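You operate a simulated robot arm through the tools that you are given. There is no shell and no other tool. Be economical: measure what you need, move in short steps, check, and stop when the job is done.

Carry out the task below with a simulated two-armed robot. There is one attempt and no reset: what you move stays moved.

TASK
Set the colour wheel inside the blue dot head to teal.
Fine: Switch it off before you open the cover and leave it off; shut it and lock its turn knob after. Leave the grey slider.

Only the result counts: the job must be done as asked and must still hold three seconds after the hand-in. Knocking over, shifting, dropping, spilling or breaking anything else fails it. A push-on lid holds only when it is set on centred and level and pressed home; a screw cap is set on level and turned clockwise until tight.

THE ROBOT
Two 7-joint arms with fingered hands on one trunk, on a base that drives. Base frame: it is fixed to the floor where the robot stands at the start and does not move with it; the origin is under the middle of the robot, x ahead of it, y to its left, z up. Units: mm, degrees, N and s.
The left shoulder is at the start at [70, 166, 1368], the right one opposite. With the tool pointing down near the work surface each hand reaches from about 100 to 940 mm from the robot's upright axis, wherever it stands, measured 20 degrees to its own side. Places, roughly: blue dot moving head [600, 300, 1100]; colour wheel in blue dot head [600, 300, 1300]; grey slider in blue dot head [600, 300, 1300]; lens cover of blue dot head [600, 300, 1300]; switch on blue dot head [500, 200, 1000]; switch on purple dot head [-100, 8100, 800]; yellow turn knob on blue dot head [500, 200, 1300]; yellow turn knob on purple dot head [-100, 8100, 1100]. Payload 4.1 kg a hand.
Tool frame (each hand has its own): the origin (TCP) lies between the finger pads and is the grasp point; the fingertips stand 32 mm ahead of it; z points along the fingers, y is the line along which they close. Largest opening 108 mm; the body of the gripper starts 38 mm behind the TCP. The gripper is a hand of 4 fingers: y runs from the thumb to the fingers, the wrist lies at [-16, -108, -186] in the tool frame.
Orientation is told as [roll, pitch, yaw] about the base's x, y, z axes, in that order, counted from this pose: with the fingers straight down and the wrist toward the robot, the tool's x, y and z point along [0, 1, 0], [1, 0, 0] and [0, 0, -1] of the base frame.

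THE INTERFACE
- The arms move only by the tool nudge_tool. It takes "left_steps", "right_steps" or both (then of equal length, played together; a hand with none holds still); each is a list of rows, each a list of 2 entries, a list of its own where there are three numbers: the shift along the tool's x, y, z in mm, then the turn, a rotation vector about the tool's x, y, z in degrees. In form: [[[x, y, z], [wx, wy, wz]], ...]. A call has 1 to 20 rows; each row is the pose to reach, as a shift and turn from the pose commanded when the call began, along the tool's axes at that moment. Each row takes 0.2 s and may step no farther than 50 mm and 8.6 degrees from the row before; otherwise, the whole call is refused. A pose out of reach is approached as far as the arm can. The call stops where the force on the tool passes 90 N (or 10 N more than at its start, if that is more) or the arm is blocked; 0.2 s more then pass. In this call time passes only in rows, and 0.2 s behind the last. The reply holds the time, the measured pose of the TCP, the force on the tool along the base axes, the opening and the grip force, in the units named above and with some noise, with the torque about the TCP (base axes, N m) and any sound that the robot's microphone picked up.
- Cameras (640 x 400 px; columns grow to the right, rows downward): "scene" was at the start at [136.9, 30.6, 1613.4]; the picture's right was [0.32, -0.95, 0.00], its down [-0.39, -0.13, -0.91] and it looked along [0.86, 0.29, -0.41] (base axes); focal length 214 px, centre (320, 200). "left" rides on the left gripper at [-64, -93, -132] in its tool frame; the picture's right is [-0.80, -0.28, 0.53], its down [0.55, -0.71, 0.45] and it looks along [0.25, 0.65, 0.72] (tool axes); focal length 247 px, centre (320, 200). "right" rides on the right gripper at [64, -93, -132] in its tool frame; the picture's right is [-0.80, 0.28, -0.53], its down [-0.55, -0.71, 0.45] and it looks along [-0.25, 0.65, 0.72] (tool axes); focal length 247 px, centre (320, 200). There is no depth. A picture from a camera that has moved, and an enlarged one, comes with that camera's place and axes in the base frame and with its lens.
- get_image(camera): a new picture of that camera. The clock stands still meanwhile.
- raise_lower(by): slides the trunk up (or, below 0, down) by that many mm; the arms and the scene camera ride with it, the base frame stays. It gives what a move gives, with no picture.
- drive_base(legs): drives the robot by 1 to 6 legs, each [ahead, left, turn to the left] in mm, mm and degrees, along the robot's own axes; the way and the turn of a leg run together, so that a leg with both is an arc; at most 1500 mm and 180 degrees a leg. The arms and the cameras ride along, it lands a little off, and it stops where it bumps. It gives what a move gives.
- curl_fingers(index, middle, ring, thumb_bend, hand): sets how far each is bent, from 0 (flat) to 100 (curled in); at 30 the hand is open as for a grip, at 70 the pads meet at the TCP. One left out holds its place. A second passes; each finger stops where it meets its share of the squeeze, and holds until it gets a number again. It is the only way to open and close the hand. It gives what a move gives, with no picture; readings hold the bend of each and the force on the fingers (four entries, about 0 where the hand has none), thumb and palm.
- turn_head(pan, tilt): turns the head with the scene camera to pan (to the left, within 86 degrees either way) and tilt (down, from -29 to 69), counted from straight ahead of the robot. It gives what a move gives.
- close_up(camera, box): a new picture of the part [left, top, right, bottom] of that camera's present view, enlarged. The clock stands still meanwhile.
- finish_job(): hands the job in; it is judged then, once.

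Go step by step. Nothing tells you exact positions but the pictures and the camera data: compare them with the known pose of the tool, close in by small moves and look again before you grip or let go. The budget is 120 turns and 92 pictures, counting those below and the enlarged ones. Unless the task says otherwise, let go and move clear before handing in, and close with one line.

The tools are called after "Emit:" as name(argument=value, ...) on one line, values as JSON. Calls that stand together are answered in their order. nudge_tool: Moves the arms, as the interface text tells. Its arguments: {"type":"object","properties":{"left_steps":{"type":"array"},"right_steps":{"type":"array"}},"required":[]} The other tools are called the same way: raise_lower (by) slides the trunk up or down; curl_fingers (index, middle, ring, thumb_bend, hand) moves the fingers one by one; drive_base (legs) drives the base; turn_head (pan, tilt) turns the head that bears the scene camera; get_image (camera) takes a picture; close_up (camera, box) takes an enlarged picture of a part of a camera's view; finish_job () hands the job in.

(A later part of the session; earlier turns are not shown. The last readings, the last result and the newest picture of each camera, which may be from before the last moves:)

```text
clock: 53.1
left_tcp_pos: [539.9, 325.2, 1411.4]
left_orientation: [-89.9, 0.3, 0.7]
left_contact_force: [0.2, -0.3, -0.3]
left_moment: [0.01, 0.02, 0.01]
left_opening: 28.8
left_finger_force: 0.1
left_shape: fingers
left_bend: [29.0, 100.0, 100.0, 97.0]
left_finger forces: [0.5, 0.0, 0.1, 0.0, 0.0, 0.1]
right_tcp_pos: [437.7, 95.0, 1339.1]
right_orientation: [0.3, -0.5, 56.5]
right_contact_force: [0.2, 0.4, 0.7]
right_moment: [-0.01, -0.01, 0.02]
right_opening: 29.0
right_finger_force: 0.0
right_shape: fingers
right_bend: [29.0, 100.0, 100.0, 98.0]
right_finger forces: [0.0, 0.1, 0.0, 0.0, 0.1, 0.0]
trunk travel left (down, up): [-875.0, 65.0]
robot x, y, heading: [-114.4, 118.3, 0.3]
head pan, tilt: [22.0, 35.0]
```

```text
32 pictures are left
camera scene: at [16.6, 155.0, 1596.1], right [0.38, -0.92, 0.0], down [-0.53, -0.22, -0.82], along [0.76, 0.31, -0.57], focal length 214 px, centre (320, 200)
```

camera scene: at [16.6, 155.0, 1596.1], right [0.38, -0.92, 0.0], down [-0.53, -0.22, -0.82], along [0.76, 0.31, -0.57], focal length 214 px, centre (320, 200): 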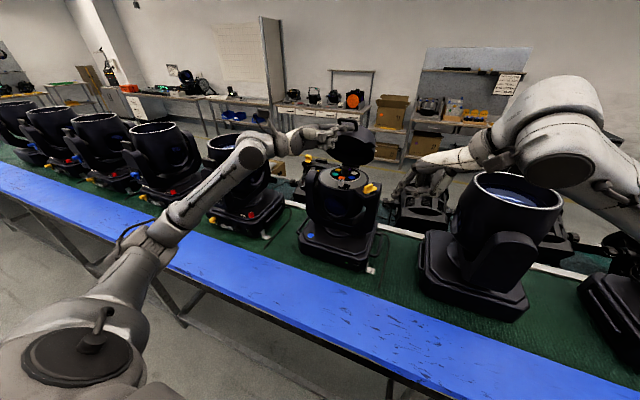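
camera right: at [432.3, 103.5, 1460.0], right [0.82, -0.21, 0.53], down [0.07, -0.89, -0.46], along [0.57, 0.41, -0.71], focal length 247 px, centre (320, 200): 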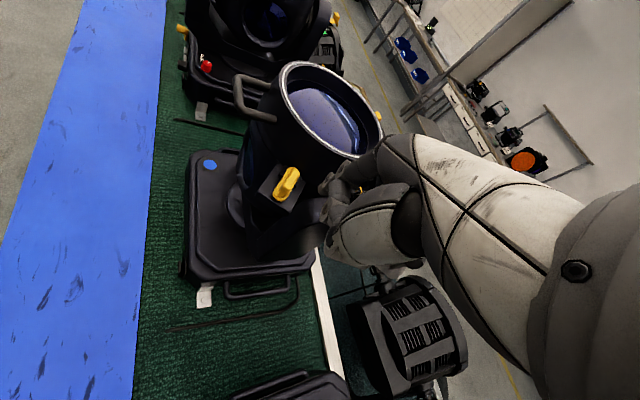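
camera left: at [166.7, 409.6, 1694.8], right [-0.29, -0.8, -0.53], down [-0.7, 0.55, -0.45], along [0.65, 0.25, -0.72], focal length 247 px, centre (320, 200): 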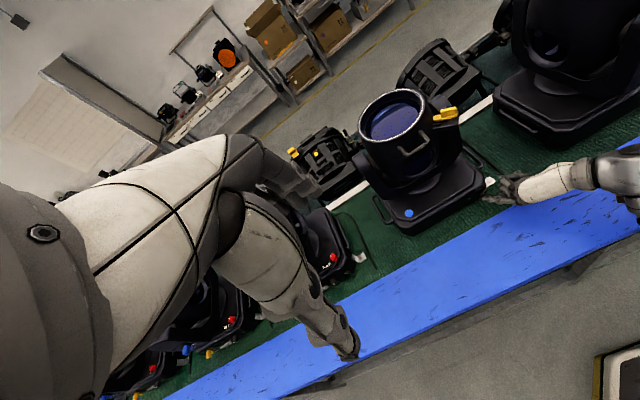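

Emit:
nudge_tool(left_steps=[[[-6, 15, 0], [0, 0, 0]], [[-11.7, 29.2, 0], [0, 0, 0]], [[-15, 44, 0], [0, 0, 0]], [[-18, 59.5, 0], [0, 0, 0]], [[-18, 76, 0], [0, 0, 0]], [[-18, 92, 0], [0, 0, 0]], [[-14, 106, 0], [0, 0, 0]]])

Emit:
close_up(camera="scene", box=[285, 100, 405, 220])

Emit:
close_up(camera="scene", box=[310, 160, 370, 200])

```text
clock: 54.7
left_tcp_pos: [645.3, 325.4, 1424.5]
left_orientation: [-89.9, 0.1, 0.7]
left_contact_force: [0.0, 0.0, -0.1]
left_moment: [0.03, 0.0, -0.01]
left_opening: 29.0
left_finger_force: 0.1
left_shape: fingers
left_bend: [29.0, 100.0, 100.0, 97.0]
left_finger forces: [0.0, 0.0, 0.0, 0.1, 0.0, 0.0]
right_tcp_pos: [437.0, 95.2, 1341.2]
right_orientation: [0.2, -0.7, 56.6]
right_contact_force: [0.0, 0.1, -0.1]
right_moment: [-0.02, -0.02, 0.01]
right_opening: 29.2
right_finger_force: 0.0
right_shape: fingers
right_bend: [29.0, 100.0, 100.0, 98.0]
right_finger forces: [0.0, 0.1, 0.0, 0.1, 0.1, 0.0]
trunk travel left (down, up): [-875.0, 65.0]
robot x, y, heading: [-115.1, 118.6, 0.7]
head pan, tilt: [22.0, 35.0]
```

```text
3.33 times, centred on (345, 160) of scene
camera zoom: at [16.8, 154.8, 1596.1], right [0.38, -0.92, 0.0], down [-0.53, -0.22, -0.82], along [0.76, 0.31, -0.57], focal length 715 px, centre (237, 333)
```

zoom: 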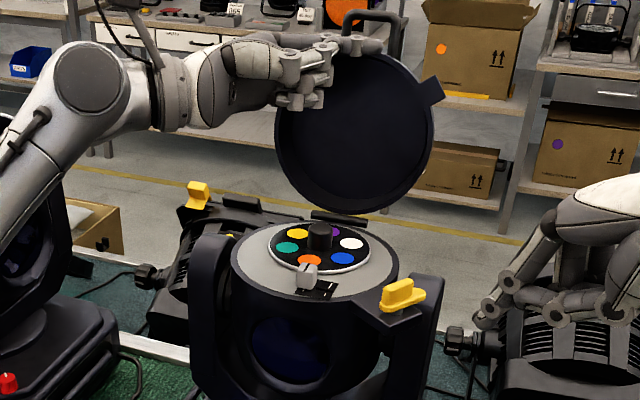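

```text
10.00 times, centred on (340, 180) of scene
camera zoom: at [16.8, 154.8, 1596.1], right [0.38, -0.92, 0.0], down [-0.53, -0.22, -0.82], along [0.76, 0.31, -0.57], focal length 2145 px, centre (120, 400)
```

zoom: 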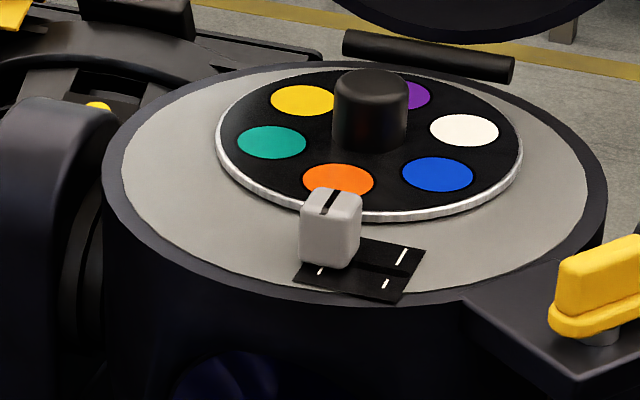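

The cover stands open. The colour wheel has a central hub and six colours. I'll withdraw the left finger gently to see whether the cover stays up, then bring the right hand camera over the wheel to look for the index mark.

Emit:
nudge_tool(left_steps=[[[0, -10, 0], [0, 0, 0]], [[0, -30, 0], [0, 0, 0]], [[0, -60, -30], [0, 0, 0]], [[0, -80, -70], [0, 0, 0]], [[0, -100, -110], [0, 0, 0]], [[0, -120, -150], [0, 0, 0]], [[0, -140, -190], [0, 0, 0]]])

Emit:
nudge_tool(right_steps=[[[0, 0, -40], [0, 0, 7]], [[20, 20, -80], [0, 0, 14]], [[40, 40, -100], [0, 0, 21]], [[60, 60, -100], [0, 0, 28]], [[90, 85, -100], [0, 0, 35]], [[110, 110, -100], [0, 0, 42]], [[125, 140, -100], [0, 0, 49]], [[135, 175, -100], [0, 0, 56]]])

Emit:
get_image(camera="right")

Emit:
get_image(camera="scene")

```text
clock: 56.3
left_tcp_pos: [500.5, 516.2, 1427.0]
left_orientation: [-90.0, 0.1, 0.4]
left_contact_force: [-0.3, 0.0, -0.1]
left_moment: [0.0, 0.01, 0.01]
left_opening: 28.7
left_finger_force: 0.0
left_shape: fingers
left_bend: [29.0, 100.0, 100.0, 97.0]
left_finger forces: [0.0, 0.0, 0.0, 0.0, 0.0, 0.0]
right_tcp_pos: [436.5, 97.2, 1341.7]
right_orientation: [0.2, -0.6, 56.5]
right_contact_force: [0.0, -0.4, 0.2]
right_moment: [-0.04, -0.03, -0.03]
right_opening: 29.0
right_finger_force: 0.0
right_shape: fingers
right_bend: [29.0, 100.0, 100.0, 98.0]
right_finger forces: [0.0, 0.0, 0.1, 0.0, 0.0, 0.0]
trunk travel left (down, up): [-875.0, 65.0]
robot x, y, heading: [-111.1, 120.5, 0.4]
head pan, tilt: [22.0, 35.0]
```

```text
clock: 58.1
left_tcp_pos: [502.0, 517.0, 1424.2]
left_orientation: [-90.2, 0.1, 0.6]
left_contact_force: [0.6, 0.7, 0.6]
left_moment: [-0.02, 0.02, -0.05]
left_opening: 28.7
left_finger_force: 0.1
left_shape: fingers
left_bend: [29.0, 100.0, 100.0, 97.0]
left_finger forces: [0.0, 0.0, 0.1, 0.1, 0.0, 0.0]
right_tcp_pos: [420.5, 321.3, 1442.0]
right_orientation: [0.5, -0.2, 0.4]
right_contact_force: [0.6, 0.9, -0.6]
right_moment: [-0.01, 0.0, -0.01]
right_opening: 29.2
right_finger_force: 0.0
right_shape: fingers
right_bend: [29.0, 100.0, 100.0, 98.0]
right_finger forces: [0.0, 0.0, 0.1, 0.0, 0.0, 0.0]
trunk travel left (down, up): [-875.0, 65.0]
robot x, y, heading: [-112.6, 118.2, 0.8]
head pan, tilt: [22.0, 35.0]
```

```text
29 pictures are left
camera right: at [327.7, 382.2, 1575.3], right [0.29, -0.8, 0.53], down [-0.7, -0.55, -0.45], along [0.65, -0.24, -0.72], focal length 247 px, centre (320, 200)
```

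right: 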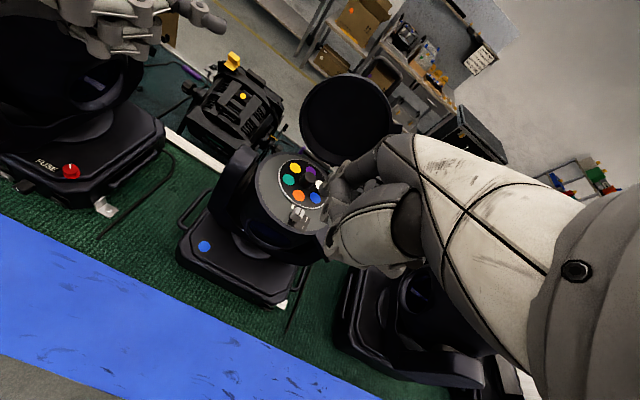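

```text
28 pictures are left
camera scene: at [15.6, 159.6, 1596.0], right [0.38, -0.92, 0.0], down [-0.53, -0.22, -0.82], along [0.76, 0.31, -0.57], focal length 214 px, centre (320, 200)
```

scene: 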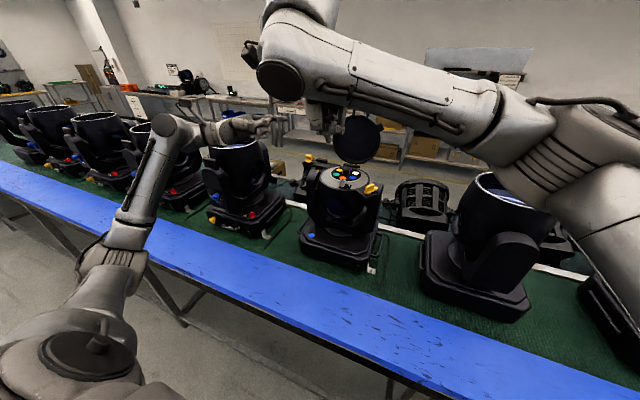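

Emit:
close_up(camera="right", box=[245, 140, 345, 240])

Emit:
close_up(camera="scene", box=[318, 160, 373, 200])

```text
4.00 times, centred on (295, 190) of right
camera zoom: at [327.7, 382.2, 1575.3], right [0.29, -0.8, 0.53], down [-0.7, -0.55, -0.45], along [0.65, -0.24, -0.72], focal length 988 px, centre (420, 240)
```

zoom: 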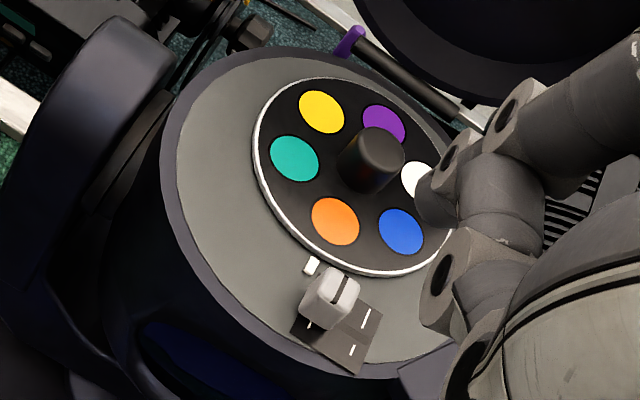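

```text
10.00 times, centred on (346, 180) of scene
camera zoom: at [15.6, 159.6, 1596.0], right [0.38, -0.92, 0.0], down [-0.53, -0.22, -0.82], along [0.76, 0.31, -0.57], focal length 2145 px, centre (65, 400)
```

zoom: 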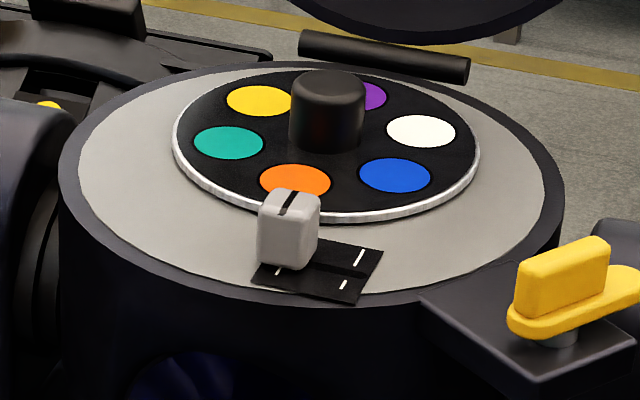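

The white index mark is at the front, [561, 317], and orange currently sits at it. Teal must come 60° counter-clockwise (seen from above) about the hub at about [618, 318]. I'll approach the hub with the right hand.

Emit:
curl_fingers(hand="right", index=48, middle=48, ring=100, thumb_bend=48)

Emit:
nudge_tool(right_steps=[[[-1, 30, 0], [0, 0, -7]], [[-1, 65, 0], [0, 0, -14]], [[-2, 100, 0], [0, 0, -21]], [[-2, 135, 0], [0, 0, -28]], [[-3, 170, 0], [0, 0, -35]], [[-3, 197, 0], [0, 0, -35]], [[-3, 197, 40], [0, 0, -35]], [[-3, 197, 80], [0, 0, -35]]])

Emit:
close_up(camera="scene", box=[300, 120, 390, 200])

Emit:
close_up(camera="right", box=[200, 140, 400, 320])

```text
clock: 59.1
left_tcp_pos: [501.9, 513.6, 1425.6]
left_orientation: [-90.0, 0.1, 0.6]
left_contact_force: [-0.3, -0.5, 0.0]
left_moment: [0.01, 0.0, 0.02]
left_opening: 28.8
left_finger_force: 0.0
left_shape: fingers
left_bend: [29.0, 100.0, 100.0, 97.0]
left_finger forces: [0.1, 0.0, 0.0, 0.0, 0.1, 0.1]
right_tcp_pos: [420.5, 316.0, 1444.7]
right_orientation: [0.6, -0.1, 0.6]
right_contact_force: [-0.2, -0.1, -0.5]
right_moment: [0.01, 0.0, 0.0]
right_opening: 60.9
right_finger_force: 0.1
right_shape: fingers
right_bend: [48.0, 48.0, 100.0, 48.0]
right_finger forces: [0.0, 0.2, 0.0, 0.0, 0.1, 0.0]
trunk travel left (down, up): [-875.0, 65.0]
robot x, y, heading: [-114.7, 120.4, 0.7]
head pan, tilt: [22.0, 35.0]
```

```text
clock: 60.9
left_tcp_pos: [503.8, 512.3, 1425.0]
left_orientation: [-90.1, 0.2, 0.5]
left_contact_force: [0.0, -0.4, -0.1]
left_moment: [-0.01, 0.05, 0.01]
left_opening: 28.8
left_finger_force: 0.0
left_shape: fingers
left_bend: [29.0, 100.0, 100.0, 97.0]
left_finger forces: [0.0, 0.0, 0.1, 0.0, 0.1, 0.0]
right_tcp_pos: [619.4, 314.5, 1363.6]
right_orientation: [0.6, -0.5, 35.7]
right_contact_force: [0.0, -1.0, 0.0]
right_moment: [0.0, 0.02, 0.02]
right_opening: 60.6
right_finger_force: 0.1
right_shape: fingers
right_bend: [48.0, 48.0, 100.0, 48.0]
right_finger forces: [0.0, 0.1, 0.0, 0.0, 0.0, 0.1]
trunk travel left (down, up): [-875.0, 65.0]
robot x, y, heading: [-114.3, 120.7, 0.7]
head pan, tilt: [22.0, 35.0]
```

```text
5.00 times, centred on (345, 160) of scene
camera zoom: at [17.9, 154.7, 1596.1], right [0.38, -0.92, 0.0], down [-0.53, -0.22, -0.82], along [0.76, 0.31, -0.57], focal length 1072 px, centre (195, 400)
```

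zoom: 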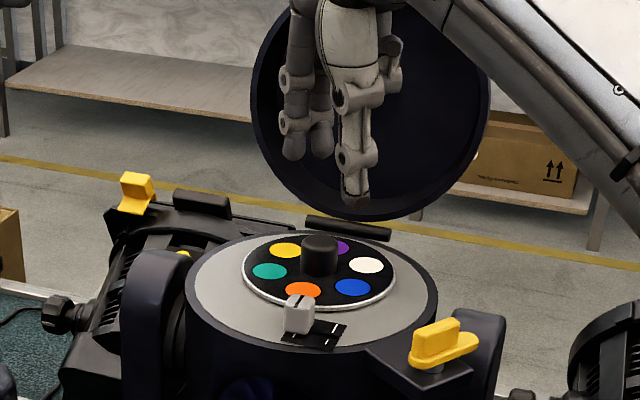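

```text
2.22 times, centred on (300, 230) of right
camera zoom: at [506.9, 310.3, 1494.3], right [0.69, -0.49, 0.53], down [-0.25, -0.85, -0.46], along [0.67, 0.18, -0.72], focal length 549 px, centre (364, 133)
```

zoom: 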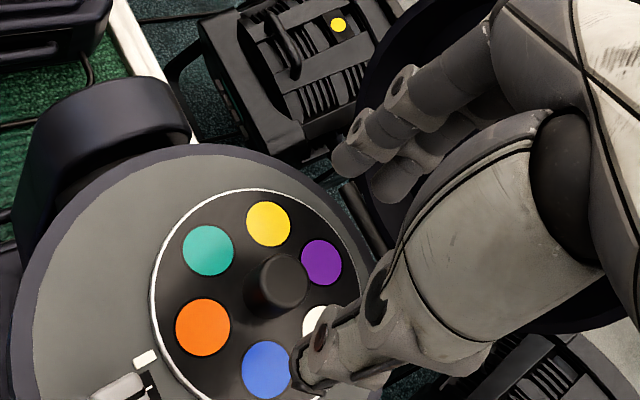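

Emit:
nudge_tool(right_steps=[[[1.4, 2.3, 20], [0, 0, 0]], [[1.4, 2.3, 40], [0, 0, 0]], [[1.4, 2.3, 55], [0, 0, 0]]])

Emit:
close_up(camera="scene", box=[310, 140, 380, 200])

```text
clock: 61.7
left_tcp_pos: [500.9, 514.2, 1426.2]
left_orientation: [-90.0, 0.1, 0.6]
left_contact_force: [0.0, -0.2, 0.3]
left_moment: [-0.04, 0.01, -0.02]
left_opening: 29.1
left_finger_force: 0.2
left_shape: fingers
left_bend: [29.0, 100.0, 100.0, 97.0]
left_finger forces: [0.0, 0.1, 0.0, 0.0, 0.1, 0.0]
right_tcp_pos: [618.4, 319.9, 1311.1]
right_orientation: [0.5, -0.5, 35.6]
right_contact_force: [-0.1, -0.8, -0.1]
right_moment: [0.03, 0.0, 0.02]
right_opening: 60.9
right_finger_force: 0.1
right_shape: fingers
right_bend: [48.0, 48.0, 100.0, 48.0]
right_finger forces: [0.0, 0.1, 0.1, 0.0, 0.1, 0.0]
trunk travel left (down, up): [-875.0, 65.0]
robot x, y, heading: [-119.9, 120.9, 0.7]
head pan, tilt: [22.0, 35.0]
```

```text
6.67 times, centred on (345, 170) of scene
camera zoom: at [15.6, 155.6, 1596.2], right [0.38, -0.92, 0.0], down [-0.53, -0.22, -0.82], along [0.76, 0.31, -0.57], focal length 1430 px, centre (153, 400)
```

zoom: 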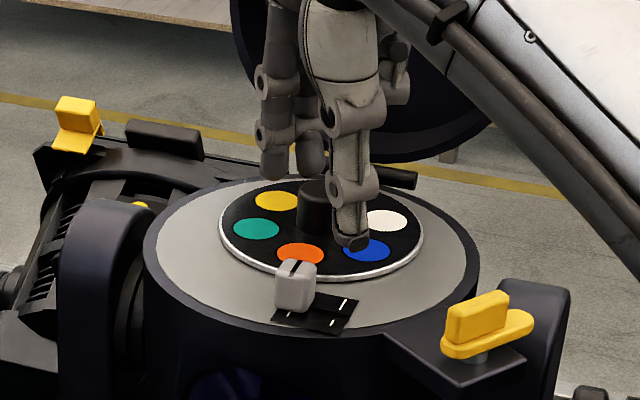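

Emit:
curl_fingers(hand="right", index=72, middle=72, thumb_bend=72)

Emit:
close_up(camera="scene", box=[310, 140, 380, 200])

```text
clock: 62.7
left_tcp_pos: [503.3, 515.8, 1424.9]
left_orientation: [-90.0, 0.2, 0.5]
left_contact_force: [-0.2, -0.2, -0.8]
left_moment: [-0.03, 0.01, -0.07]
left_opening: 29.1
left_finger_force: 0.1
left_shape: fingers
left_bend: [29.0, 100.0, 100.0, 97.0]
left_finger forces: [0.0, 0.0, 0.0, 0.0, 0.0, 0.0]
right_tcp_pos: [619.8, 321.3, 1308.4]
right_orientation: [0.5, -0.5, 35.6]
right_contact_force: [4.9, 5.2, -0.2]
right_moment: [0.09, -0.1, 0.03]
right_opening: 14.7
right_finger_force: 11.6
right_shape: fingers
right_bend: [71.0, 63.0, 100.0, 66.0]
right_finger forces: [5.5, 9.6, 0.0, 0.0, 7.7, 0.1]
trunk travel left (down, up): [-875.0, 65.0]
robot x, y, heading: [-111.1, 122.7, 0.6]
head pan, tilt: [22.0, 35.0]
```

```text
6.67 times, centred on (345, 170) of scene
camera zoom: at [17.5, 156.9, 1596.0], right [0.38, -0.92, 0.0], down [-0.53, -0.22, -0.82], along [0.76, 0.31, -0.57], focal length 1430 px, centre (153, 400)
```

zoom: 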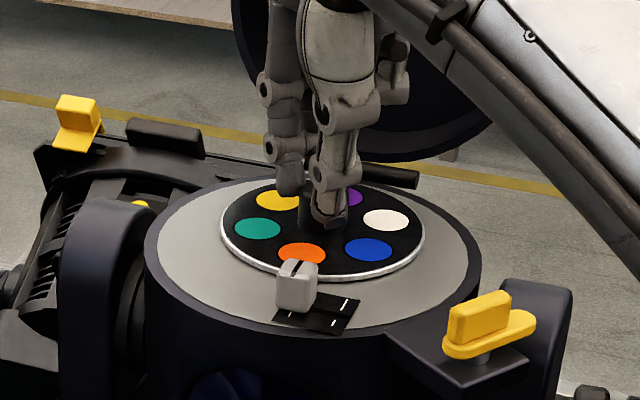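

Emit:
nudge_tool(right_steps=[[[0, 0, 0], [0, 0, -7]], [[0, 0, 0], [0, 0, -14]], [[0, 0, 0], [0, 0, -21]], [[0, 0, 0], [0, 0, -28]], [[0, 0, 0], [0, 0, -35]], [[0, 0, 0], [0, 0, -42]], [[0, 0, 0], [0, 0, -49]], [[0, 0, 0], [0, 0, -56]], [[0, 0, 0], [0, 0, -60]]])

Emit:
close_up(camera="scene", box=[310, 140, 380, 200])

```text
clock: 64.7
left_tcp_pos: [499.5, 517.4, 1425.1]
left_orientation: [-90.2, 0.1, 0.7]
left_contact_force: [0.6, 0.6, 0.3]
left_moment: [0.03, -0.05, -0.02]
left_opening: 29.1
left_finger_force: 0.0
left_shape: fingers
left_bend: [29.0, 100.0, 100.0, 97.0]
left_finger forces: [0.0, 0.0, 0.0, 0.0, 0.0, 0.1]
right_tcp_pos: [602.9, 316.0, 1303.8]
right_orientation: [-0.1, -0.6, 93.5]
right_contact_force: [-8.7, 5.2, -1.3]
right_moment: [0.18, 0.22, 0.14]
right_opening: 0.1
right_finger_force: 4.6
right_shape: fingers
right_bend: [72.0, 65.0, 100.0, 71.0]
right_finger forces: [0.0, 9.9, 0.1, 0.0, 0.0, 0.0]
right hand out of reach, approached as far as the arm can: row 8, 9
trunk travel left (down, up): [-875.0, 65.0]
robot x, y, heading: [-115.5, 123.5, 0.6]
head pan, tilt: [22.0, 35.0]
```

```text
6.67 times, centred on (345, 170) of scene
camera zoom: at [13.2, 158.2, 1596.2], right [0.38, -0.92, 0.0], down [-0.53, -0.22, -0.82], along [0.76, 0.31, -0.57], focal length 1430 px, centre (153, 400)
```

zoom: 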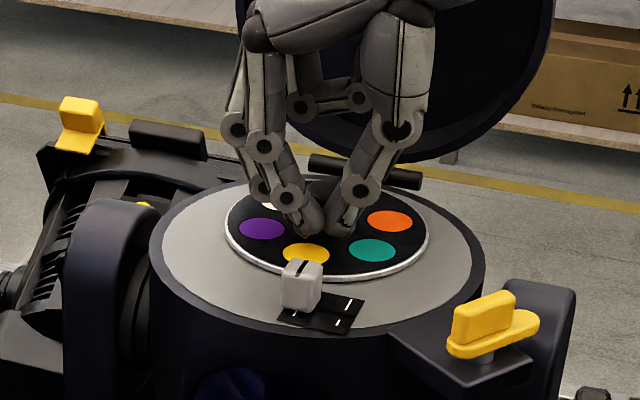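

The wheel turned 120° because the hand slid near its reach limit, so yellow is now at the mark. Teal must come back 60° clockwise. I'll release, recentre and turn again.

Emit:
curl_fingers(hand="right", index=48, middle=48, thumb_bend=48)

Emit:
nudge_tool(right_steps=[[[0, 0, -25], [0, 0, 0]], [[0, 0, -50], [0, 0, 0]], [[0, 2, -50], [0, 0, 8]], [[-8, 2, -50], [0, 0, 16]], [[-15, 2, -50], [0, 0, 24]]])

Emit:
close_up(camera="right", box=[200, 140, 400, 320])

```text
clock: 65.7
left_tcp_pos: [501.6, 513.9, 1424.6]
left_orientation: [-90.0, 0.2, 0.5]
left_contact_force: [0.1, 0.2, 0.7]
left_moment: [0.05, 0.03, 0.01]
left_opening: 28.9
left_finger_force: 0.1
left_shape: fingers
left_bend: [29.0, 100.0, 100.0, 97.0]
left_finger forces: [0.0, 0.0, 0.0, 0.1, 0.1, 0.1]
right_tcp_pos: [606.3, 312.3, 1303.6]
right_orientation: [-0.2, -0.6, 93.3]
right_contact_force: [0.0, 0.2, -0.8]
right_moment: [-0.02, 0.0, -0.02]
right_opening: 60.6
right_finger_force: 0.0
right_shape: fingers
right_bend: [48.0, 48.0, 100.0, 48.0]
right_finger forces: [0.0, 0.1, 0.0, 0.0, 0.0, 0.0]
trunk travel left (down, up): [-875.0, 65.0]
robot x, y, heading: [-111.7, 122.1, 0.3]
head pan, tilt: [22.0, 35.0]
```

```text
clock: 66.9
left_tcp_pos: [501.1, 513.5, 1425.9]
left_orientation: [-90.0, 0.2, 0.6]
left_contact_force: [-0.8, 0.6, -0.2]
left_moment: [0.04, 0.04, 0.02]
left_opening: 29.0
left_finger_force: 0.1
left_shape: fingers
left_bend: [29.0, 100.0, 100.0, 97.0]
left_finger forces: [0.1, 0.0, 0.0, 0.0, 0.1, 0.0]
right_tcp_pos: [619.7, 315.2, 1354.2]
right_orientation: [0.1, -0.7, 71.5]
right_contact_force: [-1.7, -0.2, 0.5]
right_moment: [0.03, 0.04, -0.03]
right_opening: 60.7
right_finger_force: 0.1
right_shape: fingers
right_bend: [48.0, 48.0, 100.0, 48.0]
right_finger forces: [0.1, 0.0, 0.0, 0.0, 0.0, 0.0]
right hand out of reach, approached as far as the arm can: row 1, 2
trunk travel left (down, up): [-875.0, 65.0]
robot x, y, heading: [-113.5, 120.1, 0.5]
head pan, tilt: [22.0, 35.0]
```

```text
2.22 times, centred on (300, 230) of right
camera zoom: at [529.3, 245.0, 1485.0], right [0.84, 0.01, 0.53], down [0.3, -0.84, -0.46], along [0.44, 0.55, -0.71], focal length 549 px, centre (364, 133)
```

zoom: 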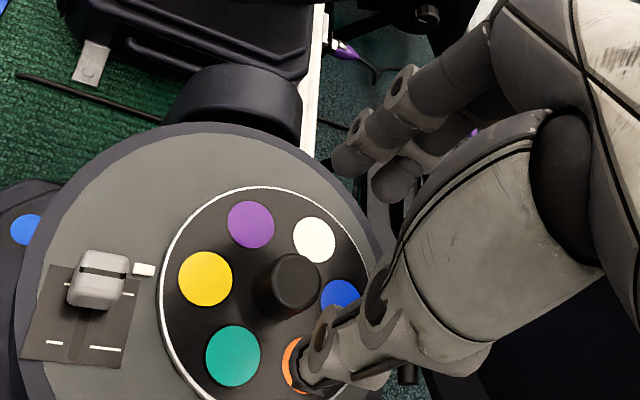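

Emit:
nudge_tool(right_steps=[[[0, 0.5, 25], [0, 0, 0]], [[0, 0.5, 47], [0, 0, 0]]])

Emit:
curl_fingers(hand="right", index=74, middle=74, thumb_bend=74)

Emit:
nudge_tool(right_steps=[[[0, 0, 0], [0, 0, 6]], [[0, 0, 0], [0, 0, 12]], [[0, 0, 0], [0, 0, 18]], [[0, 0, 0], [0, 0, 24]], [[0, 0, 0], [0, 0, 30]]])

Emit:
close_up(camera="scene", box=[310, 140, 380, 200])

```text
clock: 67.5
left_tcp_pos: [502.8, 514.2, 1425.6]
left_orientation: [-90.0, 0.1, 0.6]
left_contact_force: [0.1, -0.5, 0.0]
left_moment: [-0.01, -0.02, 0.01]
left_opening: 28.8
left_finger_force: 0.0
left_shape: fingers
left_bend: [29.0, 100.0, 100.0, 97.0]
left_finger forces: [0.0, 0.0, 0.0, 0.0, 0.0, 0.1]
right_tcp_pos: [619.4, 315.6, 1308.5]
right_orientation: [0.2, -0.7, 71.6]
right_contact_force: [-0.3, -0.2, 0.5]
right_moment: [-0.02, 0.03, 0.01]
right_opening: 60.7
right_finger_force: 0.0
right_shape: fingers
right_bend: [48.0, 48.0, 100.0, 48.0]
right_finger forces: [0.1, 0.1, 0.0, 0.0, 0.0, 0.0]
trunk travel left (down, up): [-875.0, 65.0]
robot x, y, heading: [-112.9, 120.8, 0.3]
head pan, tilt: [22.0, 35.0]
```

```text
clock: 68.5
left_tcp_pos: [501.9, 514.9, 1424.7]
left_orientation: [-90.2, 0.1, 0.6]
left_contact_force: [-0.8, -0.2, 0.7]
left_moment: [-0.03, -0.01, -0.01]
left_opening: 28.8
left_finger_force: 0.0
left_shape: fingers
left_bend: [29.0, 100.0, 100.0, 97.0]
left_finger forces: [0.1, 0.1, 0.0, 0.0, 0.0, 0.1]
right_tcp_pos: [621.0, 317.9, 1307.2]
right_orientation: [0.1, -0.7, 71.6]
right_contact_force: [-2.0, 6.3, -4.8]
right_moment: [0.05, 0.09, 0.04]
right_opening: 15.8
right_finger_force: 14.7
right_shape: fingers
right_bend: [72.0, 64.0, 100.0, 66.0]
right_finger forces: [8.2, 9.7, 0.0, 0.0, 11.6, 0.1]
trunk travel left (down, up): [-875.0, 65.0]
robot x, y, heading: [-111.9, 120.7, 0.7]
head pan, tilt: [22.0, 35.0]
```

```text
clock: 69.7
left_tcp_pos: [502.7, 516.9, 1424.4]
left_orientation: [-90.1, 0.2, 0.6]
left_contact_force: [0.3, 0.7, 0.4]
left_moment: [-0.02, 0.0, -0.01]
left_opening: 28.9
left_finger_force: 0.1
left_shape: fingers
left_bend: [29.0, 100.0, 100.0, 97.0]
left_finger forces: [0.1, 0.0, 0.0, 0.0, 0.0, 0.0]
right_tcp_pos: [621.0, 319.4, 1307.6]
right_orientation: [0.4, -0.5, 41.6]
right_contact_force: [0.1, 9.0, -0.4]
right_moment: [0.19, 0.08, 0.01]
right_opening: 15.9
right_finger_force: 15.8
right_shape: fingers
right_bend: [72.0, 63.0, 100.0, 66.0]
right_finger forces: [9.9, 9.7, 0.0, 0.0, 11.6, 0.0]
trunk travel left (down, up): [-875.0, 65.0]
robot x, y, heading: [-115.4, 119.3, 0.9]
head pan, tilt: [22.0, 35.0]
```

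```text
6.67 times, centred on (345, 170) of scene
camera zoom: at [16.3, 158.8, 1596.0], right [0.38, -0.92, 0.0], down [-0.53, -0.22, -0.82], along [0.76, 0.31, -0.57], focal length 1430 px, centre (153, 400)
```

zoom: 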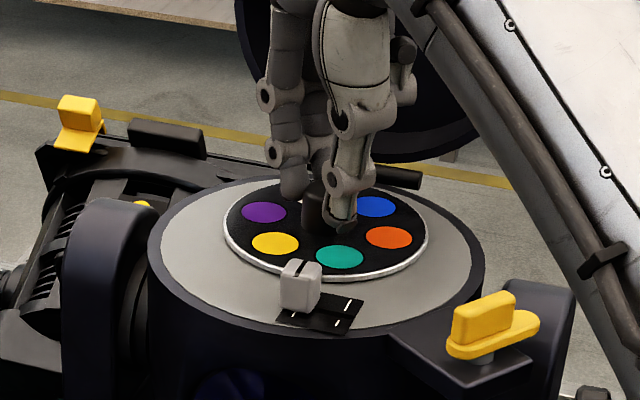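

Emit:
nudge_tool(right_steps=[[[0, 0, 0], [0, 0, 6]], [[0, 0, 0], [0, 0, 12]], [[0, 0, 0], [0, 0, 18]], [[0, 0, 0], [0, 0, 24]], [[0, 0, 0], [0, 0, 30]]])

Emit:
close_up(camera="scene", box=[310, 140, 380, 200])

```text
clock: 70.9
left_tcp_pos: [503.0, 517.3, 1423.4]
left_orientation: [-90.3, 0.2, 0.6]
left_contact_force: [0.0, -0.2, 0.3]
left_moment: [0.02, -0.01, 0.01]
left_opening: 29.3
left_finger_force: 0.0
left_shape: fingers
left_bend: [29.0, 100.0, 100.0, 97.0]
left_finger forces: [0.1, 0.0, 0.0, 0.0, 0.1, 0.1]
right_tcp_pos: [621.7, 319.2, 1306.8]
right_orientation: [0.5, -0.3, 11.4]
right_contact_force: [5.8, 13.5, 3.1]
right_moment: [0.32, -0.12, 0.04]
right_opening: 16.0
right_finger_force: 17.0
right_shape: fingers
right_bend: [72.0, 63.0, 100.0, 67.0]
right_finger forces: [12.2, 10.2, 0.1, 0.0, 11.7, 0.0]
trunk travel left (down, up): [-875.0, 65.0]
robot x, y, heading: [-114.1, 121.2, 0.3]
head pan, tilt: [22.0, 35.0]
```

```text
6.67 times, centred on (345, 170) of scene
camera zoom: at [16.9, 159.7, 1596.0], right [0.38, -0.92, 0.0], down [-0.53, -0.22, -0.82], along [0.76, 0.31, -0.58], focal length 1430 px, centre (153, 400)
```

zoom: 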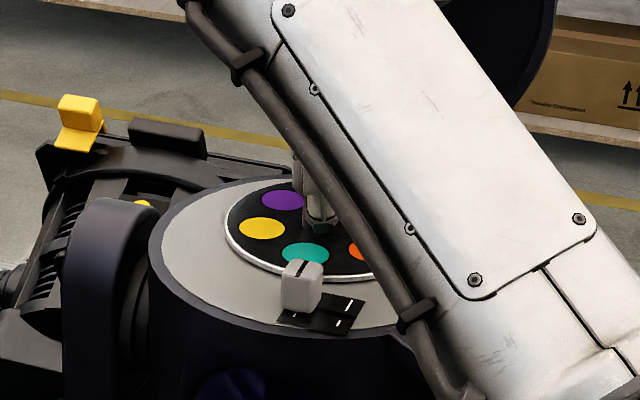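

Teal is at the front. I'll release, lift and verify from above.

Emit:
curl_fingers(hand="right", index=52, middle=50, thumb_bend=50)

Emit:
nudge_tool(right_steps=[[[0, 0, -25], [0, 0, 0]], [[0, 0, -50], [0, 0, 0]], [[0, -10, -70], [0, 0, -8]], [[0, -20, -80], [0, 0, -16]], [[0, -30, -80], [0, 0, -24]], [[0, -30, -80], [0, 0, -32]], [[0, -30, -80], [0, 0, -40]]])

Emit:
close_up(camera="right", box=[220, 140, 420, 320])

```text
clock: 71.9
left_tcp_pos: [502.4, 512.9, 1426.0]
left_orientation: [-90.0, 0.2, 0.6]
left_contact_force: [-0.6, -0.8, 0.1]
left_moment: [0.0, 0.01, -0.01]
left_opening: 28.8
left_finger_force: 0.0
left_shape: fingers
left_bend: [29.0, 100.0, 100.0, 97.0]
left_finger forces: [0.0, 0.0, 0.0, 0.1, 0.1, 0.0]
right_tcp_pos: [620.7, 315.3, 1305.9]
right_orientation: [0.7, -0.3, 11.7]
right_contact_force: [0.5, -0.5, 0.3]
right_moment: [0.0, 0.02, 0.01]
right_opening: 52.4
right_finger_force: 0.0
right_shape: fingers
right_bend: [52.0, 50.0, 100.0, 50.0]
right_finger forces: [0.0, 0.1, 0.1, 0.0, 0.0, 0.1]
trunk travel left (down, up): [-875.0, 65.0]
robot x, y, heading: [-113.3, 120.1, 0.4]
head pan, tilt: [22.0, 35.0]
```

```text
clock: 73.5
left_tcp_pos: [502.3, 514.7, 1426.8]
left_orientation: [-90.0, 0.2, 0.6]
left_contact_force: [0.4, 0.4, -0.1]
left_moment: [0.02, -0.03, 0.04]
left_opening: 29.1
left_finger_force: 0.0
left_shape: fingers
left_bend: [29.0, 100.0, 100.0, 97.0]
left_finger forces: [0.0, 0.1, 0.1, 0.0, 0.0, 0.1]
right_tcp_pos: [591.8, 309.7, 1386.6]
right_orientation: [0.3, -0.6, 51.6]
right_contact_force: [0.2, -0.2, -0.2]
right_moment: [0.01, -0.02, 0.04]
right_opening: 52.6
right_finger_force: 0.0
right_shape: fingers
right_bend: [52.0, 50.0, 100.0, 50.0]
right_finger forces: [0.0, 0.0, 0.0, 0.0, 0.0, 0.0]
trunk travel left (down, up): [-875.0, 65.0]
robot x, y, heading: [-113.2, 118.0, 0.8]
head pan, tilt: [22.0, 35.0]
```

```text
2.22 times, centred on (320, 230) of right
camera zoom: at [483.9, 272.5, 1517.3], right [0.8, -0.28, 0.53], down [0.0, -0.89, -0.46], along [0.6, 0.36, -0.71], focal length 549 px, centre (320, 133)
```

zoom: 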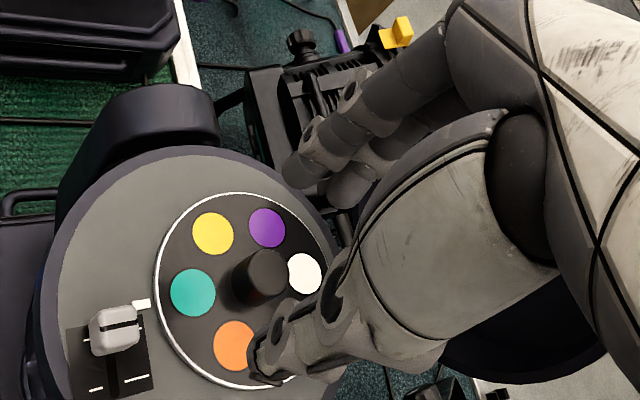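

Teal is exactly at the index mark and the slider hasn't moved. I'll clear the right hand away and locate the open cover's handle.

Emit:
nudge_tool(right_steps=[[[0, -30, -20], [0, 0, 0]], [[0, -70, -30], [0, 0, 0]], [[0, -115, -30], [0, 0, 0]], [[0, -160, -30], [0, 0, 0]], [[0, -205, -30], [0, 0, 0]], [[0, -250, -30], [0, 0, 0]]])

Emit:
close_up(camera="scene", box=[310, 90, 400, 190])

```text
clock: 74.9
left_tcp_pos: [501.9, 512.5, 1428.9]
left_orientation: [-89.9, 0.1, 0.7]
left_contact_force: [-0.8, -0.7, -0.4]
left_moment: [0.02, 0.01, -0.01]
left_opening: 29.0
left_finger_force: 0.0
left_shape: fingers
left_bend: [29.0, 100.0, 100.0, 97.0]
left_finger forces: [0.0, 0.1, 0.1, 0.1, 0.0, 0.0]
right_tcp_pos: [434.3, 111.3, 1414.0]
right_orientation: [0.3, -0.6, 51.6]
right_contact_force: [0.1, -1.0, 0.4]
right_moment: [0.05, -0.02, -0.01]
right_opening: 52.6
right_finger_force: 0.0
right_shape: fingers
right_bend: [52.0, 50.0, 100.0, 50.0]
right_finger forces: [0.1, 0.0, 0.0, 0.1, 0.1, 0.0]
trunk travel left (down, up): [-875.0, 65.0]
robot x, y, heading: [-115.8, 122.5, 0.5]
head pan, tilt: [22.0, 35.0]
```

```text
4.00 times, centred on (355, 140) of scene
camera zoom: at [15.0, 152.7, 1596.3], right [0.38, -0.92, 0.0], down [-0.53, -0.22, -0.82], along [0.76, 0.32, -0.57], focal length 858 px, centre (180, 440)
```

zoom: 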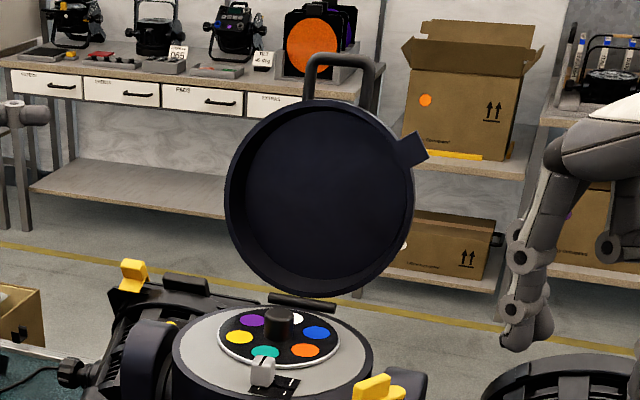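

The bar now stands at about [735, 319, 1455]. I'll bring the left index in behind it, from above.

Emit:
nudge_tool(left_steps=[[[-20, 0, 0], [0, 0, 0]], [[-42, 20, 0], [0, 0, 0]], [[-42, 65, 0], [0, 0, 0]], [[-42, 110, 0], [0, 0, 0]], [[-42, 155, 0], [0, 0, 0]], [[-42, 197, 10], [0, 0, 0]], [[-42, 197, 55], [0, 0, 0]], [[-42, 197, 100], [0, 0, 0]], [[-42, 197, 145], [0, 0, 0]], [[-42, 197, 185], [0, 0, 0]]])

Emit:
close_up(camera="scene", box=[310, 80, 400, 180])

```text
clock: 77.1
left_tcp_pos: [700.7, 329.3, 1468.3]
left_orientation: [-89.9, 0.0, 0.6]
left_contact_force: [-0.4, -0.7, 0.5]
left_moment: [0.02, -0.02, 0.02]
left_opening: 29.3
left_finger_force: 0.0
left_shape: fingers
left_bend: [29.0, 100.0, 100.0, 97.0]
left_finger forces: [0.0, 0.1, 0.1, 0.1, 0.1, 0.1]
right_tcp_pos: [436.6, 111.9, 1414.4]
right_orientation: [0.4, -0.8, 51.6]
right_contact_force: [-0.4, -0.3, 0.9]
right_moment: [-0.01, -0.01, -0.03]
right_opening: 52.7
right_finger_force: 0.1
right_shape: fingers
right_bend: [52.0, 50.0, 100.0, 50.0]
right_finger forces: [0.1, 0.0, 0.1, 0.1, 0.0, 0.1]
trunk travel left (down, up): [-875.0, 65.0]
robot x, y, heading: [-112.4, 119.4, 0.5]
head pan, tilt: [22.0, 35.0]
```

```text
4.00 times, centred on (355, 130) of scene
camera zoom: at [16.1, 153.6, 1596.2], right [0.38, -0.92, 0.0], down [-0.53, -0.22, -0.82], along [0.76, 0.32, -0.57], focal length 858 px, centre (180, 480)
```

zoom: 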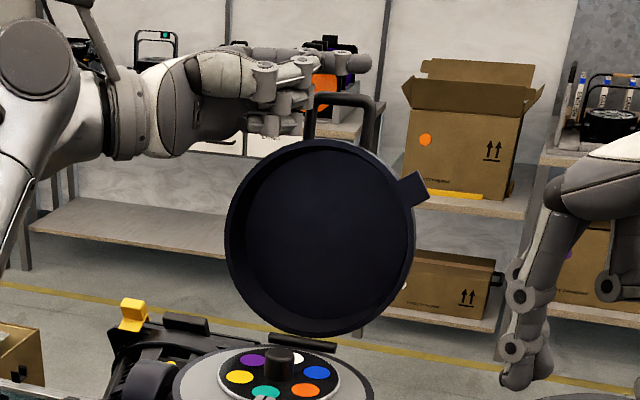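

Emit:
nudge_tool(left_steps=[[[0, 0, -20], [0, 0, 0]], [[18, 0, -20], [0, 0, 0]], [[18, -20, -20], [0, 0, 0]], [[18, -40, -20], [0, 0, 0]], [[18, -56, -20], [0, 0, 0]], [[18, -72, -20], [0, 0, 0]]])

Emit:
close_up(camera="scene", box=[310, 80, 400, 180])

```text
clock: 78.5
left_tcp_pos: [626.0, 352.4, 1450.0]
left_orientation: [-89.9, 0.1, 0.5]
left_contact_force: [-0.4, 1.0, 3.8]
left_moment: [-0.01, -0.19, 0.12]
left_opening: 30.0
left_finger_force: 2.2
left_shape: fingers
left_bend: [28.0, 100.0, 100.0, 98.0]
left_finger forces: [4.4, 0.0, 0.0, 0.0, 0.0, 0.0]
right_tcp_pos: [433.2, 114.1, 1415.4]
right_orientation: [0.2, -0.8, 51.6]
right_contact_force: [0.0, -0.5, -0.4]
right_moment: [-0.03, -0.01, -0.01]
right_opening: 52.6
right_finger_force: 0.1
right_shape: fingers
right_bend: [52.0, 50.0, 100.0, 50.0]
right_finger forces: [0.1, 0.0, 0.0, 0.1, 0.1, 0.0]
trunk travel left (down, up): [-875.0, 65.0]
robot x, y, heading: [-114.5, 120.6, 0.5]
head pan, tilt: [22.0, 35.0]
```

```text
4.00 times, centred on (355, 130) of scene
camera zoom: at [12.2, 156.0, 1596.5], right [0.38, -0.92, 0.0], down [-0.53, -0.22, -0.82], along [0.76, 0.31, -0.57], focal length 858 px, centre (180, 480)
```

zoom: 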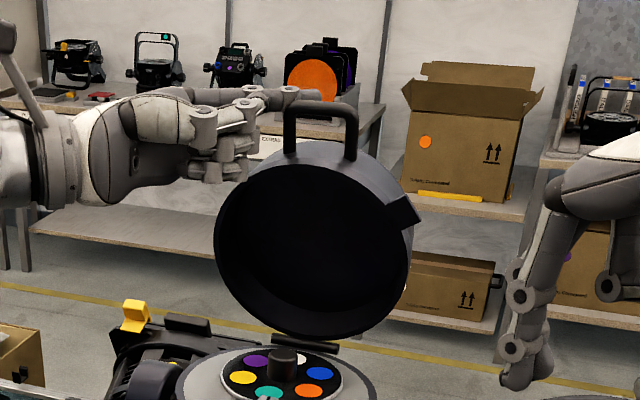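

Emit:
nudge_tool(left_steps=[[[6, -4, 0], [0, 0, 0]], [[9, -16, 0], [0, 0, 0]], [[11, -31, 0], [0, 0, 0]], [[14, -48, 0], [0, 0, 0]], [[18, -64, 0], [0, 0, 0]], [[24, -79, 0], [0, 0, 0]], [[31, -94, 0], [0, 0, 0]], [[40, -108, 0], [0, 0, 0]], [[50, -121, 0], [0, 0, 0]]])

Emit:
close_up(camera="scene", box=[280, 90, 390, 200])

```text
clock: 80.5
left_tcp_pos: [508.0, 349.1, 1398.6]
left_orientation: [-90.0, 0.1, 0.6]
left_contact_force: [-0.3, -0.6, 0.5]
left_moment: [-0.01, 0.01, 0.0]
left_opening: 29.8
left_finger_force: 0.0
left_shape: fingers
left_bend: [29.0, 100.0, 100.0, 98.0]
left_finger forces: [0.0, 0.0, 0.0, 0.1, 0.0, 0.0]
right_tcp_pos: [436.3, 114.1, 1413.4]
right_orientation: [0.3, -0.6, 51.6]
right_contact_force: [-0.7, 0.0, -0.2]
right_moment: [-0.01, 0.01, 0.02]
right_opening: 52.8
right_finger_force: 0.2
right_shape: fingers
right_bend: [52.0, 50.0, 100.0, 50.0]
right_finger forces: [0.0, 0.0, 0.0, 0.0, 0.0, 0.0]
trunk travel left (down, up): [-875.0, 65.0]
robot x, y, heading: [-115.4, 115.7, 0.5]
head pan, tilt: [22.0, 35.0]
```

```text
3.64 times, centred on (335, 145) of scene
camera zoom: at [15.3, 155.6, 1596.2], right [0.38, -0.92, 0.0], down [-0.53, -0.22, -0.82], along [0.76, 0.31, -0.57], focal length 780 px, centre (266, 400)
```

zoom: 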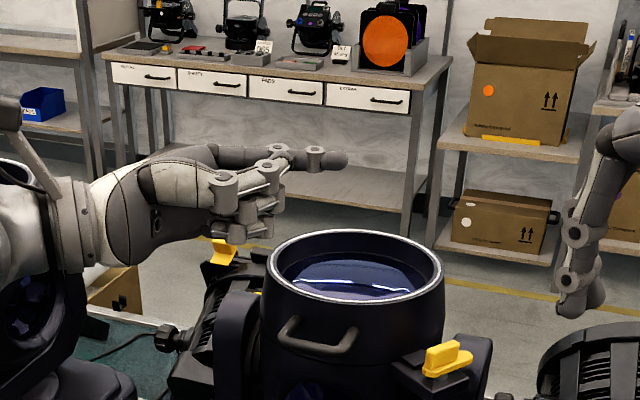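

The cover has dropped shut by itself. I'll press its handle lightly to make sure it's fully seated, then check the seam.

Emit:
nudge_tool(left_steps=[[[0, -35, 5], [0, 0, 0]], [[0, -67, 10], [0, 0, 0]], [[45, -67, 10], [0, 0, 0]], [[85, -67, 10], [0, 0, 0]], [[102, -67, 10], [0, 0, 0]], [[107, -67, 10], [0, 0, 0]], [[111, -67, 10], [0, 0, 0]]])

Emit:
close_up(camera="scene", box=[305, 140, 395, 210])

```text
clock: 82.1
left_tcp_pos: [438.3, 338.0, 1290.4]
left_orientation: [-90.0, 0.0, 0.7]
left_contact_force: [1.2, 0.1, 4.7]
left_moment: [-0.03, -0.32, 0.0]
left_opening: 29.7
left_finger_force: 3.0
left_shape: fingers
left_bend: [28.0, 100.0, 100.0, 98.0]
left_finger forces: [6.4, 0.0, 0.1, 0.0, 0.0, 0.1]
right_tcp_pos: [434.0, 112.8, 1414.3]
right_orientation: [0.3, -0.7, 51.5]
right_contact_force: [0.2, 0.2, -0.9]
right_moment: [-0.03, 0.01, -0.01]
right_opening: 52.9
right_finger_force: 0.0
right_shape: fingers
right_bend: [52.0, 50.0, 100.0, 50.0]
right_finger forces: [0.1, 0.1, 0.0, 0.0, 0.0, 0.0]
trunk travel left (down, up): [-875.0, 65.0]
robot x, y, heading: [-113.8, 122.2, 0.6]
head pan, tilt: [22.0, 35.0]
```

```text
5.71 times, centred on (350, 175) of scene
camera zoom: at [14.4, 155.1, 1596.4], right [0.38, -0.92, 0.0], down [-0.53, -0.22, -0.82], along [0.76, 0.31, -0.57], focal length 1226 px, centre (149, 343)
```

zoom: 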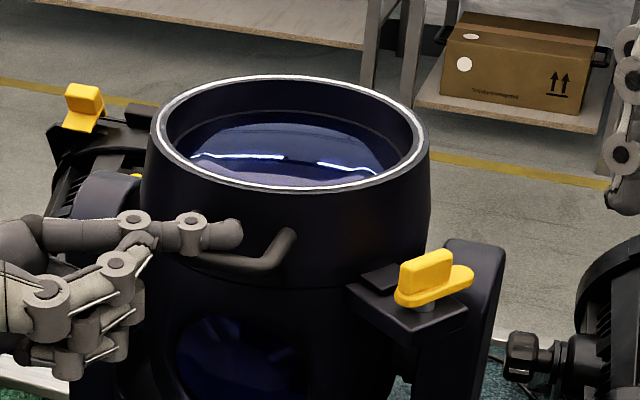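

The cover is closed and flush. I'll withdraw the left hand, then bring the right index in to turn the knob back counter-clockwise.

Emit:
nudge_tool(left_steps=[[[-30, 0, 0], [0, 0, 0]], [[-60, -20, -20], [0, 0, 0]], [[-80, -40, -60], [0, 0, 0]], [[-100, -50, -100], [0, 0, 0]], [[-120, -50, -140], [0, 0, 0]]])

Emit:
curl_fingers(hand="right", index=30, middle=100, ring=100, thumb_bend=100)

Emit:
nudge_tool(right_steps=[[[-20, 25, 28], [0, 0, -2]], [[-38, 50, 56], [0, 0, -4]], [[-56.5, 76, 84], [0, 0, -5]], [[-56.5, 76, 110], [0, 0, -5]], [[-56.5, 76, 121], [0, 0, -5]]])

Emit:
close_up(camera="scene", box=[330, 140, 410, 210])

```text
clock: 83.3
left_tcp_pos: [390.7, 480.2, 1408.8]
left_orientation: [-90.1, 0.1, 0.5]
left_contact_force: [-0.6, 0.3, 0.0]
left_moment: [-0.01, 0.01, 0.01]
left_opening: 29.4
left_finger_force: 0.0
left_shape: fingers
left_bend: [29.0, 100.0, 100.0, 98.0]
left_finger forces: [0.0, 0.0, 0.0, 0.1, 0.0, 0.0]
right_tcp_pos: [435.0, 114.7, 1414.2]
right_orientation: [0.3, -0.6, 51.6]
right_contact_force: [-0.2, 0.4, -0.1]
right_moment: [0.0, 0.01, -0.01]
right_opening: 52.4
right_finger_force: 0.0
right_shape: fingers
right_bend: [52.0, 50.0, 100.0, 50.0]
right_finger forces: [0.0, 0.0, 0.0, 0.0, 0.0, 0.0]
trunk travel left (down, up): [-875.0, 65.0]
robot x, y, heading: [-115.5, 124.8, 0.7]
head pan, tilt: [22.0, 35.0]
```

```text
clock: 84.3
left_tcp_pos: [389.6, 477.5, 1408.7]
left_orientation: [-89.9, 0.1, 0.6]
left_contact_force: [0.1, 0.3, 0.5]
left_moment: [-0.01, 0.03, 0.03]
left_opening: 29.7
left_finger_force: 0.1
left_shape: fingers
left_bend: [29.0, 100.0, 100.0, 98.0]
left_finger forces: [0.0, 0.0, 0.0, 0.1, 0.0, 0.0]
right_tcp_pos: [436.6, 113.5, 1414.7]
right_orientation: [0.2, -0.5, 51.6]
right_contact_force: [-1.1, 0.1, -0.1]
right_moment: [0.01, 0.01, 0.03]
right_opening: 28.8
right_finger_force: 0.1
right_shape: fingers
right_bend: [29.0, 100.0, 100.0, 97.0]
right_finger forces: [0.1, 0.1, 0.0, 0.0, 0.0, 0.1]
trunk travel left (down, up): [-875.0, 65.0]
robot x, y, heading: [-114.8, 117.2, 0.7]
head pan, tilt: [22.0, 35.0]
```

```text
clock: 85.5
left_tcp_pos: [389.4, 477.4, 1409.8]
left_orientation: [-90.0, 0.1, 0.6]
left_contact_force: [0.5, 0.1, -0.4]
left_moment: [0.01, 0.02, -0.03]
left_opening: 29.8
left_finger_force: 0.0
left_shape: fingers
left_bend: [29.0, 100.0, 100.0, 98.0]
left_finger forces: [0.1, 0.0, 0.1, 0.0, 0.0, 0.0]
right_tcp_pos: [527.4, 138.1, 1294.8]
right_orientation: [0.2, -0.8, 56.6]
right_contact_force: [0.5, -0.4, 0.0]
right_moment: [0.01, -0.01, 0.01]
right_opening: 28.9
right_finger_force: 0.0
right_shape: fingers
right_bend: [29.0, 100.0, 100.0, 97.0]
right_finger forces: [0.0, 0.0, 0.0, 0.1, 0.0, 0.1]
trunk travel left (down, up): [-875.0, 65.0]
robot x, y, heading: [-113.2, 118.1, 0.5]
head pan, tilt: [22.0, 35.0]
```

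```text
5.71 times, centred on (370, 175) of scene
camera zoom: at [15.8, 155.0, 1596.2], right [0.38, -0.92, 0.0], down [-0.53, -0.22, -0.82], along [0.76, 0.31, -0.57], focal length 1226 px, centre (34, 343)
```

zoom: 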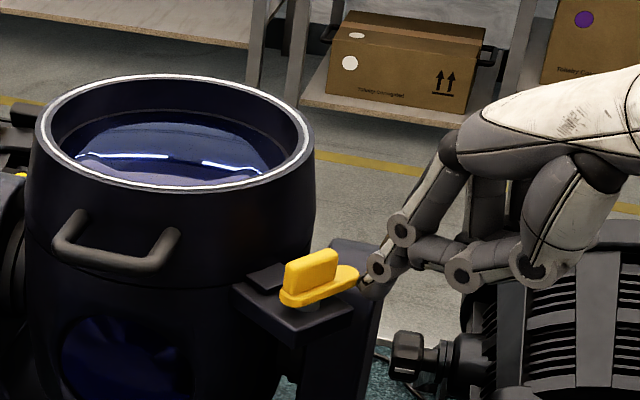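

Emit:
nudge_tool(right_steps=[[[3.3, 8.7, 0], [0, 0, 0]], [[0.3, 14.1, 0], [0, 0, 0]], [[-0.9, 18.9, 0], [0, 0, 0]], [[-0.9, 24.6, 0], [0, 0, 0]], [[0.6, 29.9, 0], [0, 0, 0]]])

Emit:
close_up(camera="scene", box=[330, 140, 410, 210])

```text
clock: 86.7
left_tcp_pos: [390.0, 479.4, 1409.8]
left_orientation: [-90.1, 0.0, 0.7]
left_contact_force: [0.5, 0.1, -0.7]
left_moment: [0.0, -0.02, 0.01]
left_opening: 29.6
left_finger_force: 0.1
left_shape: fingers
left_bend: [29.0, 100.0, 100.0, 98.0]
left_finger forces: [0.1, 0.0, 0.1, 0.0, 0.0, 0.0]
right_tcp_pos: [543.4, 163.0, 1294.4]
right_orientation: [0.4, -0.6, 56.6]
right_contact_force: [0.3, -1.5, 1.5]
right_moment: [-0.01, -0.01, -0.02]
right_opening: 28.8
right_finger_force: 0.4
right_shape: fingers
right_bend: [29.0, 100.0, 100.0, 97.0]
right_finger forces: [1.3, 0.0, 0.0, 0.1, 0.0, 0.0]
trunk travel left (down, up): [-875.0, 65.0]
robot x, y, heading: [-118.4, 122.7, 0.5]
head pan, tilt: [22.0, 35.0]
```

```text
5.71 times, centred on (370, 175) of scene
camera zoom: at [16.2, 155.4, 1596.1], right [0.38, -0.92, 0.0], down [-0.53, -0.22, -0.82], along [0.76, 0.31, -0.57], focal length 1226 px, centre (34, 343)
```

zoom: 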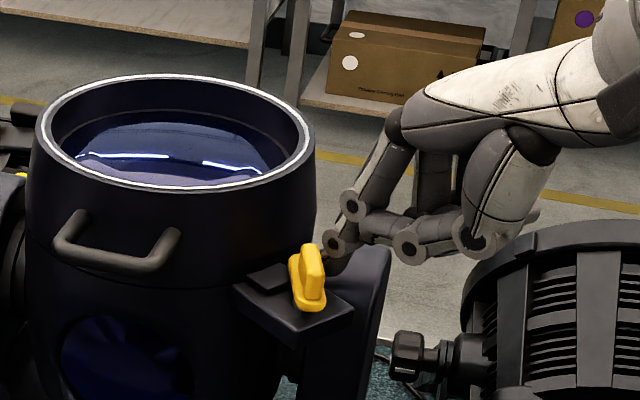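

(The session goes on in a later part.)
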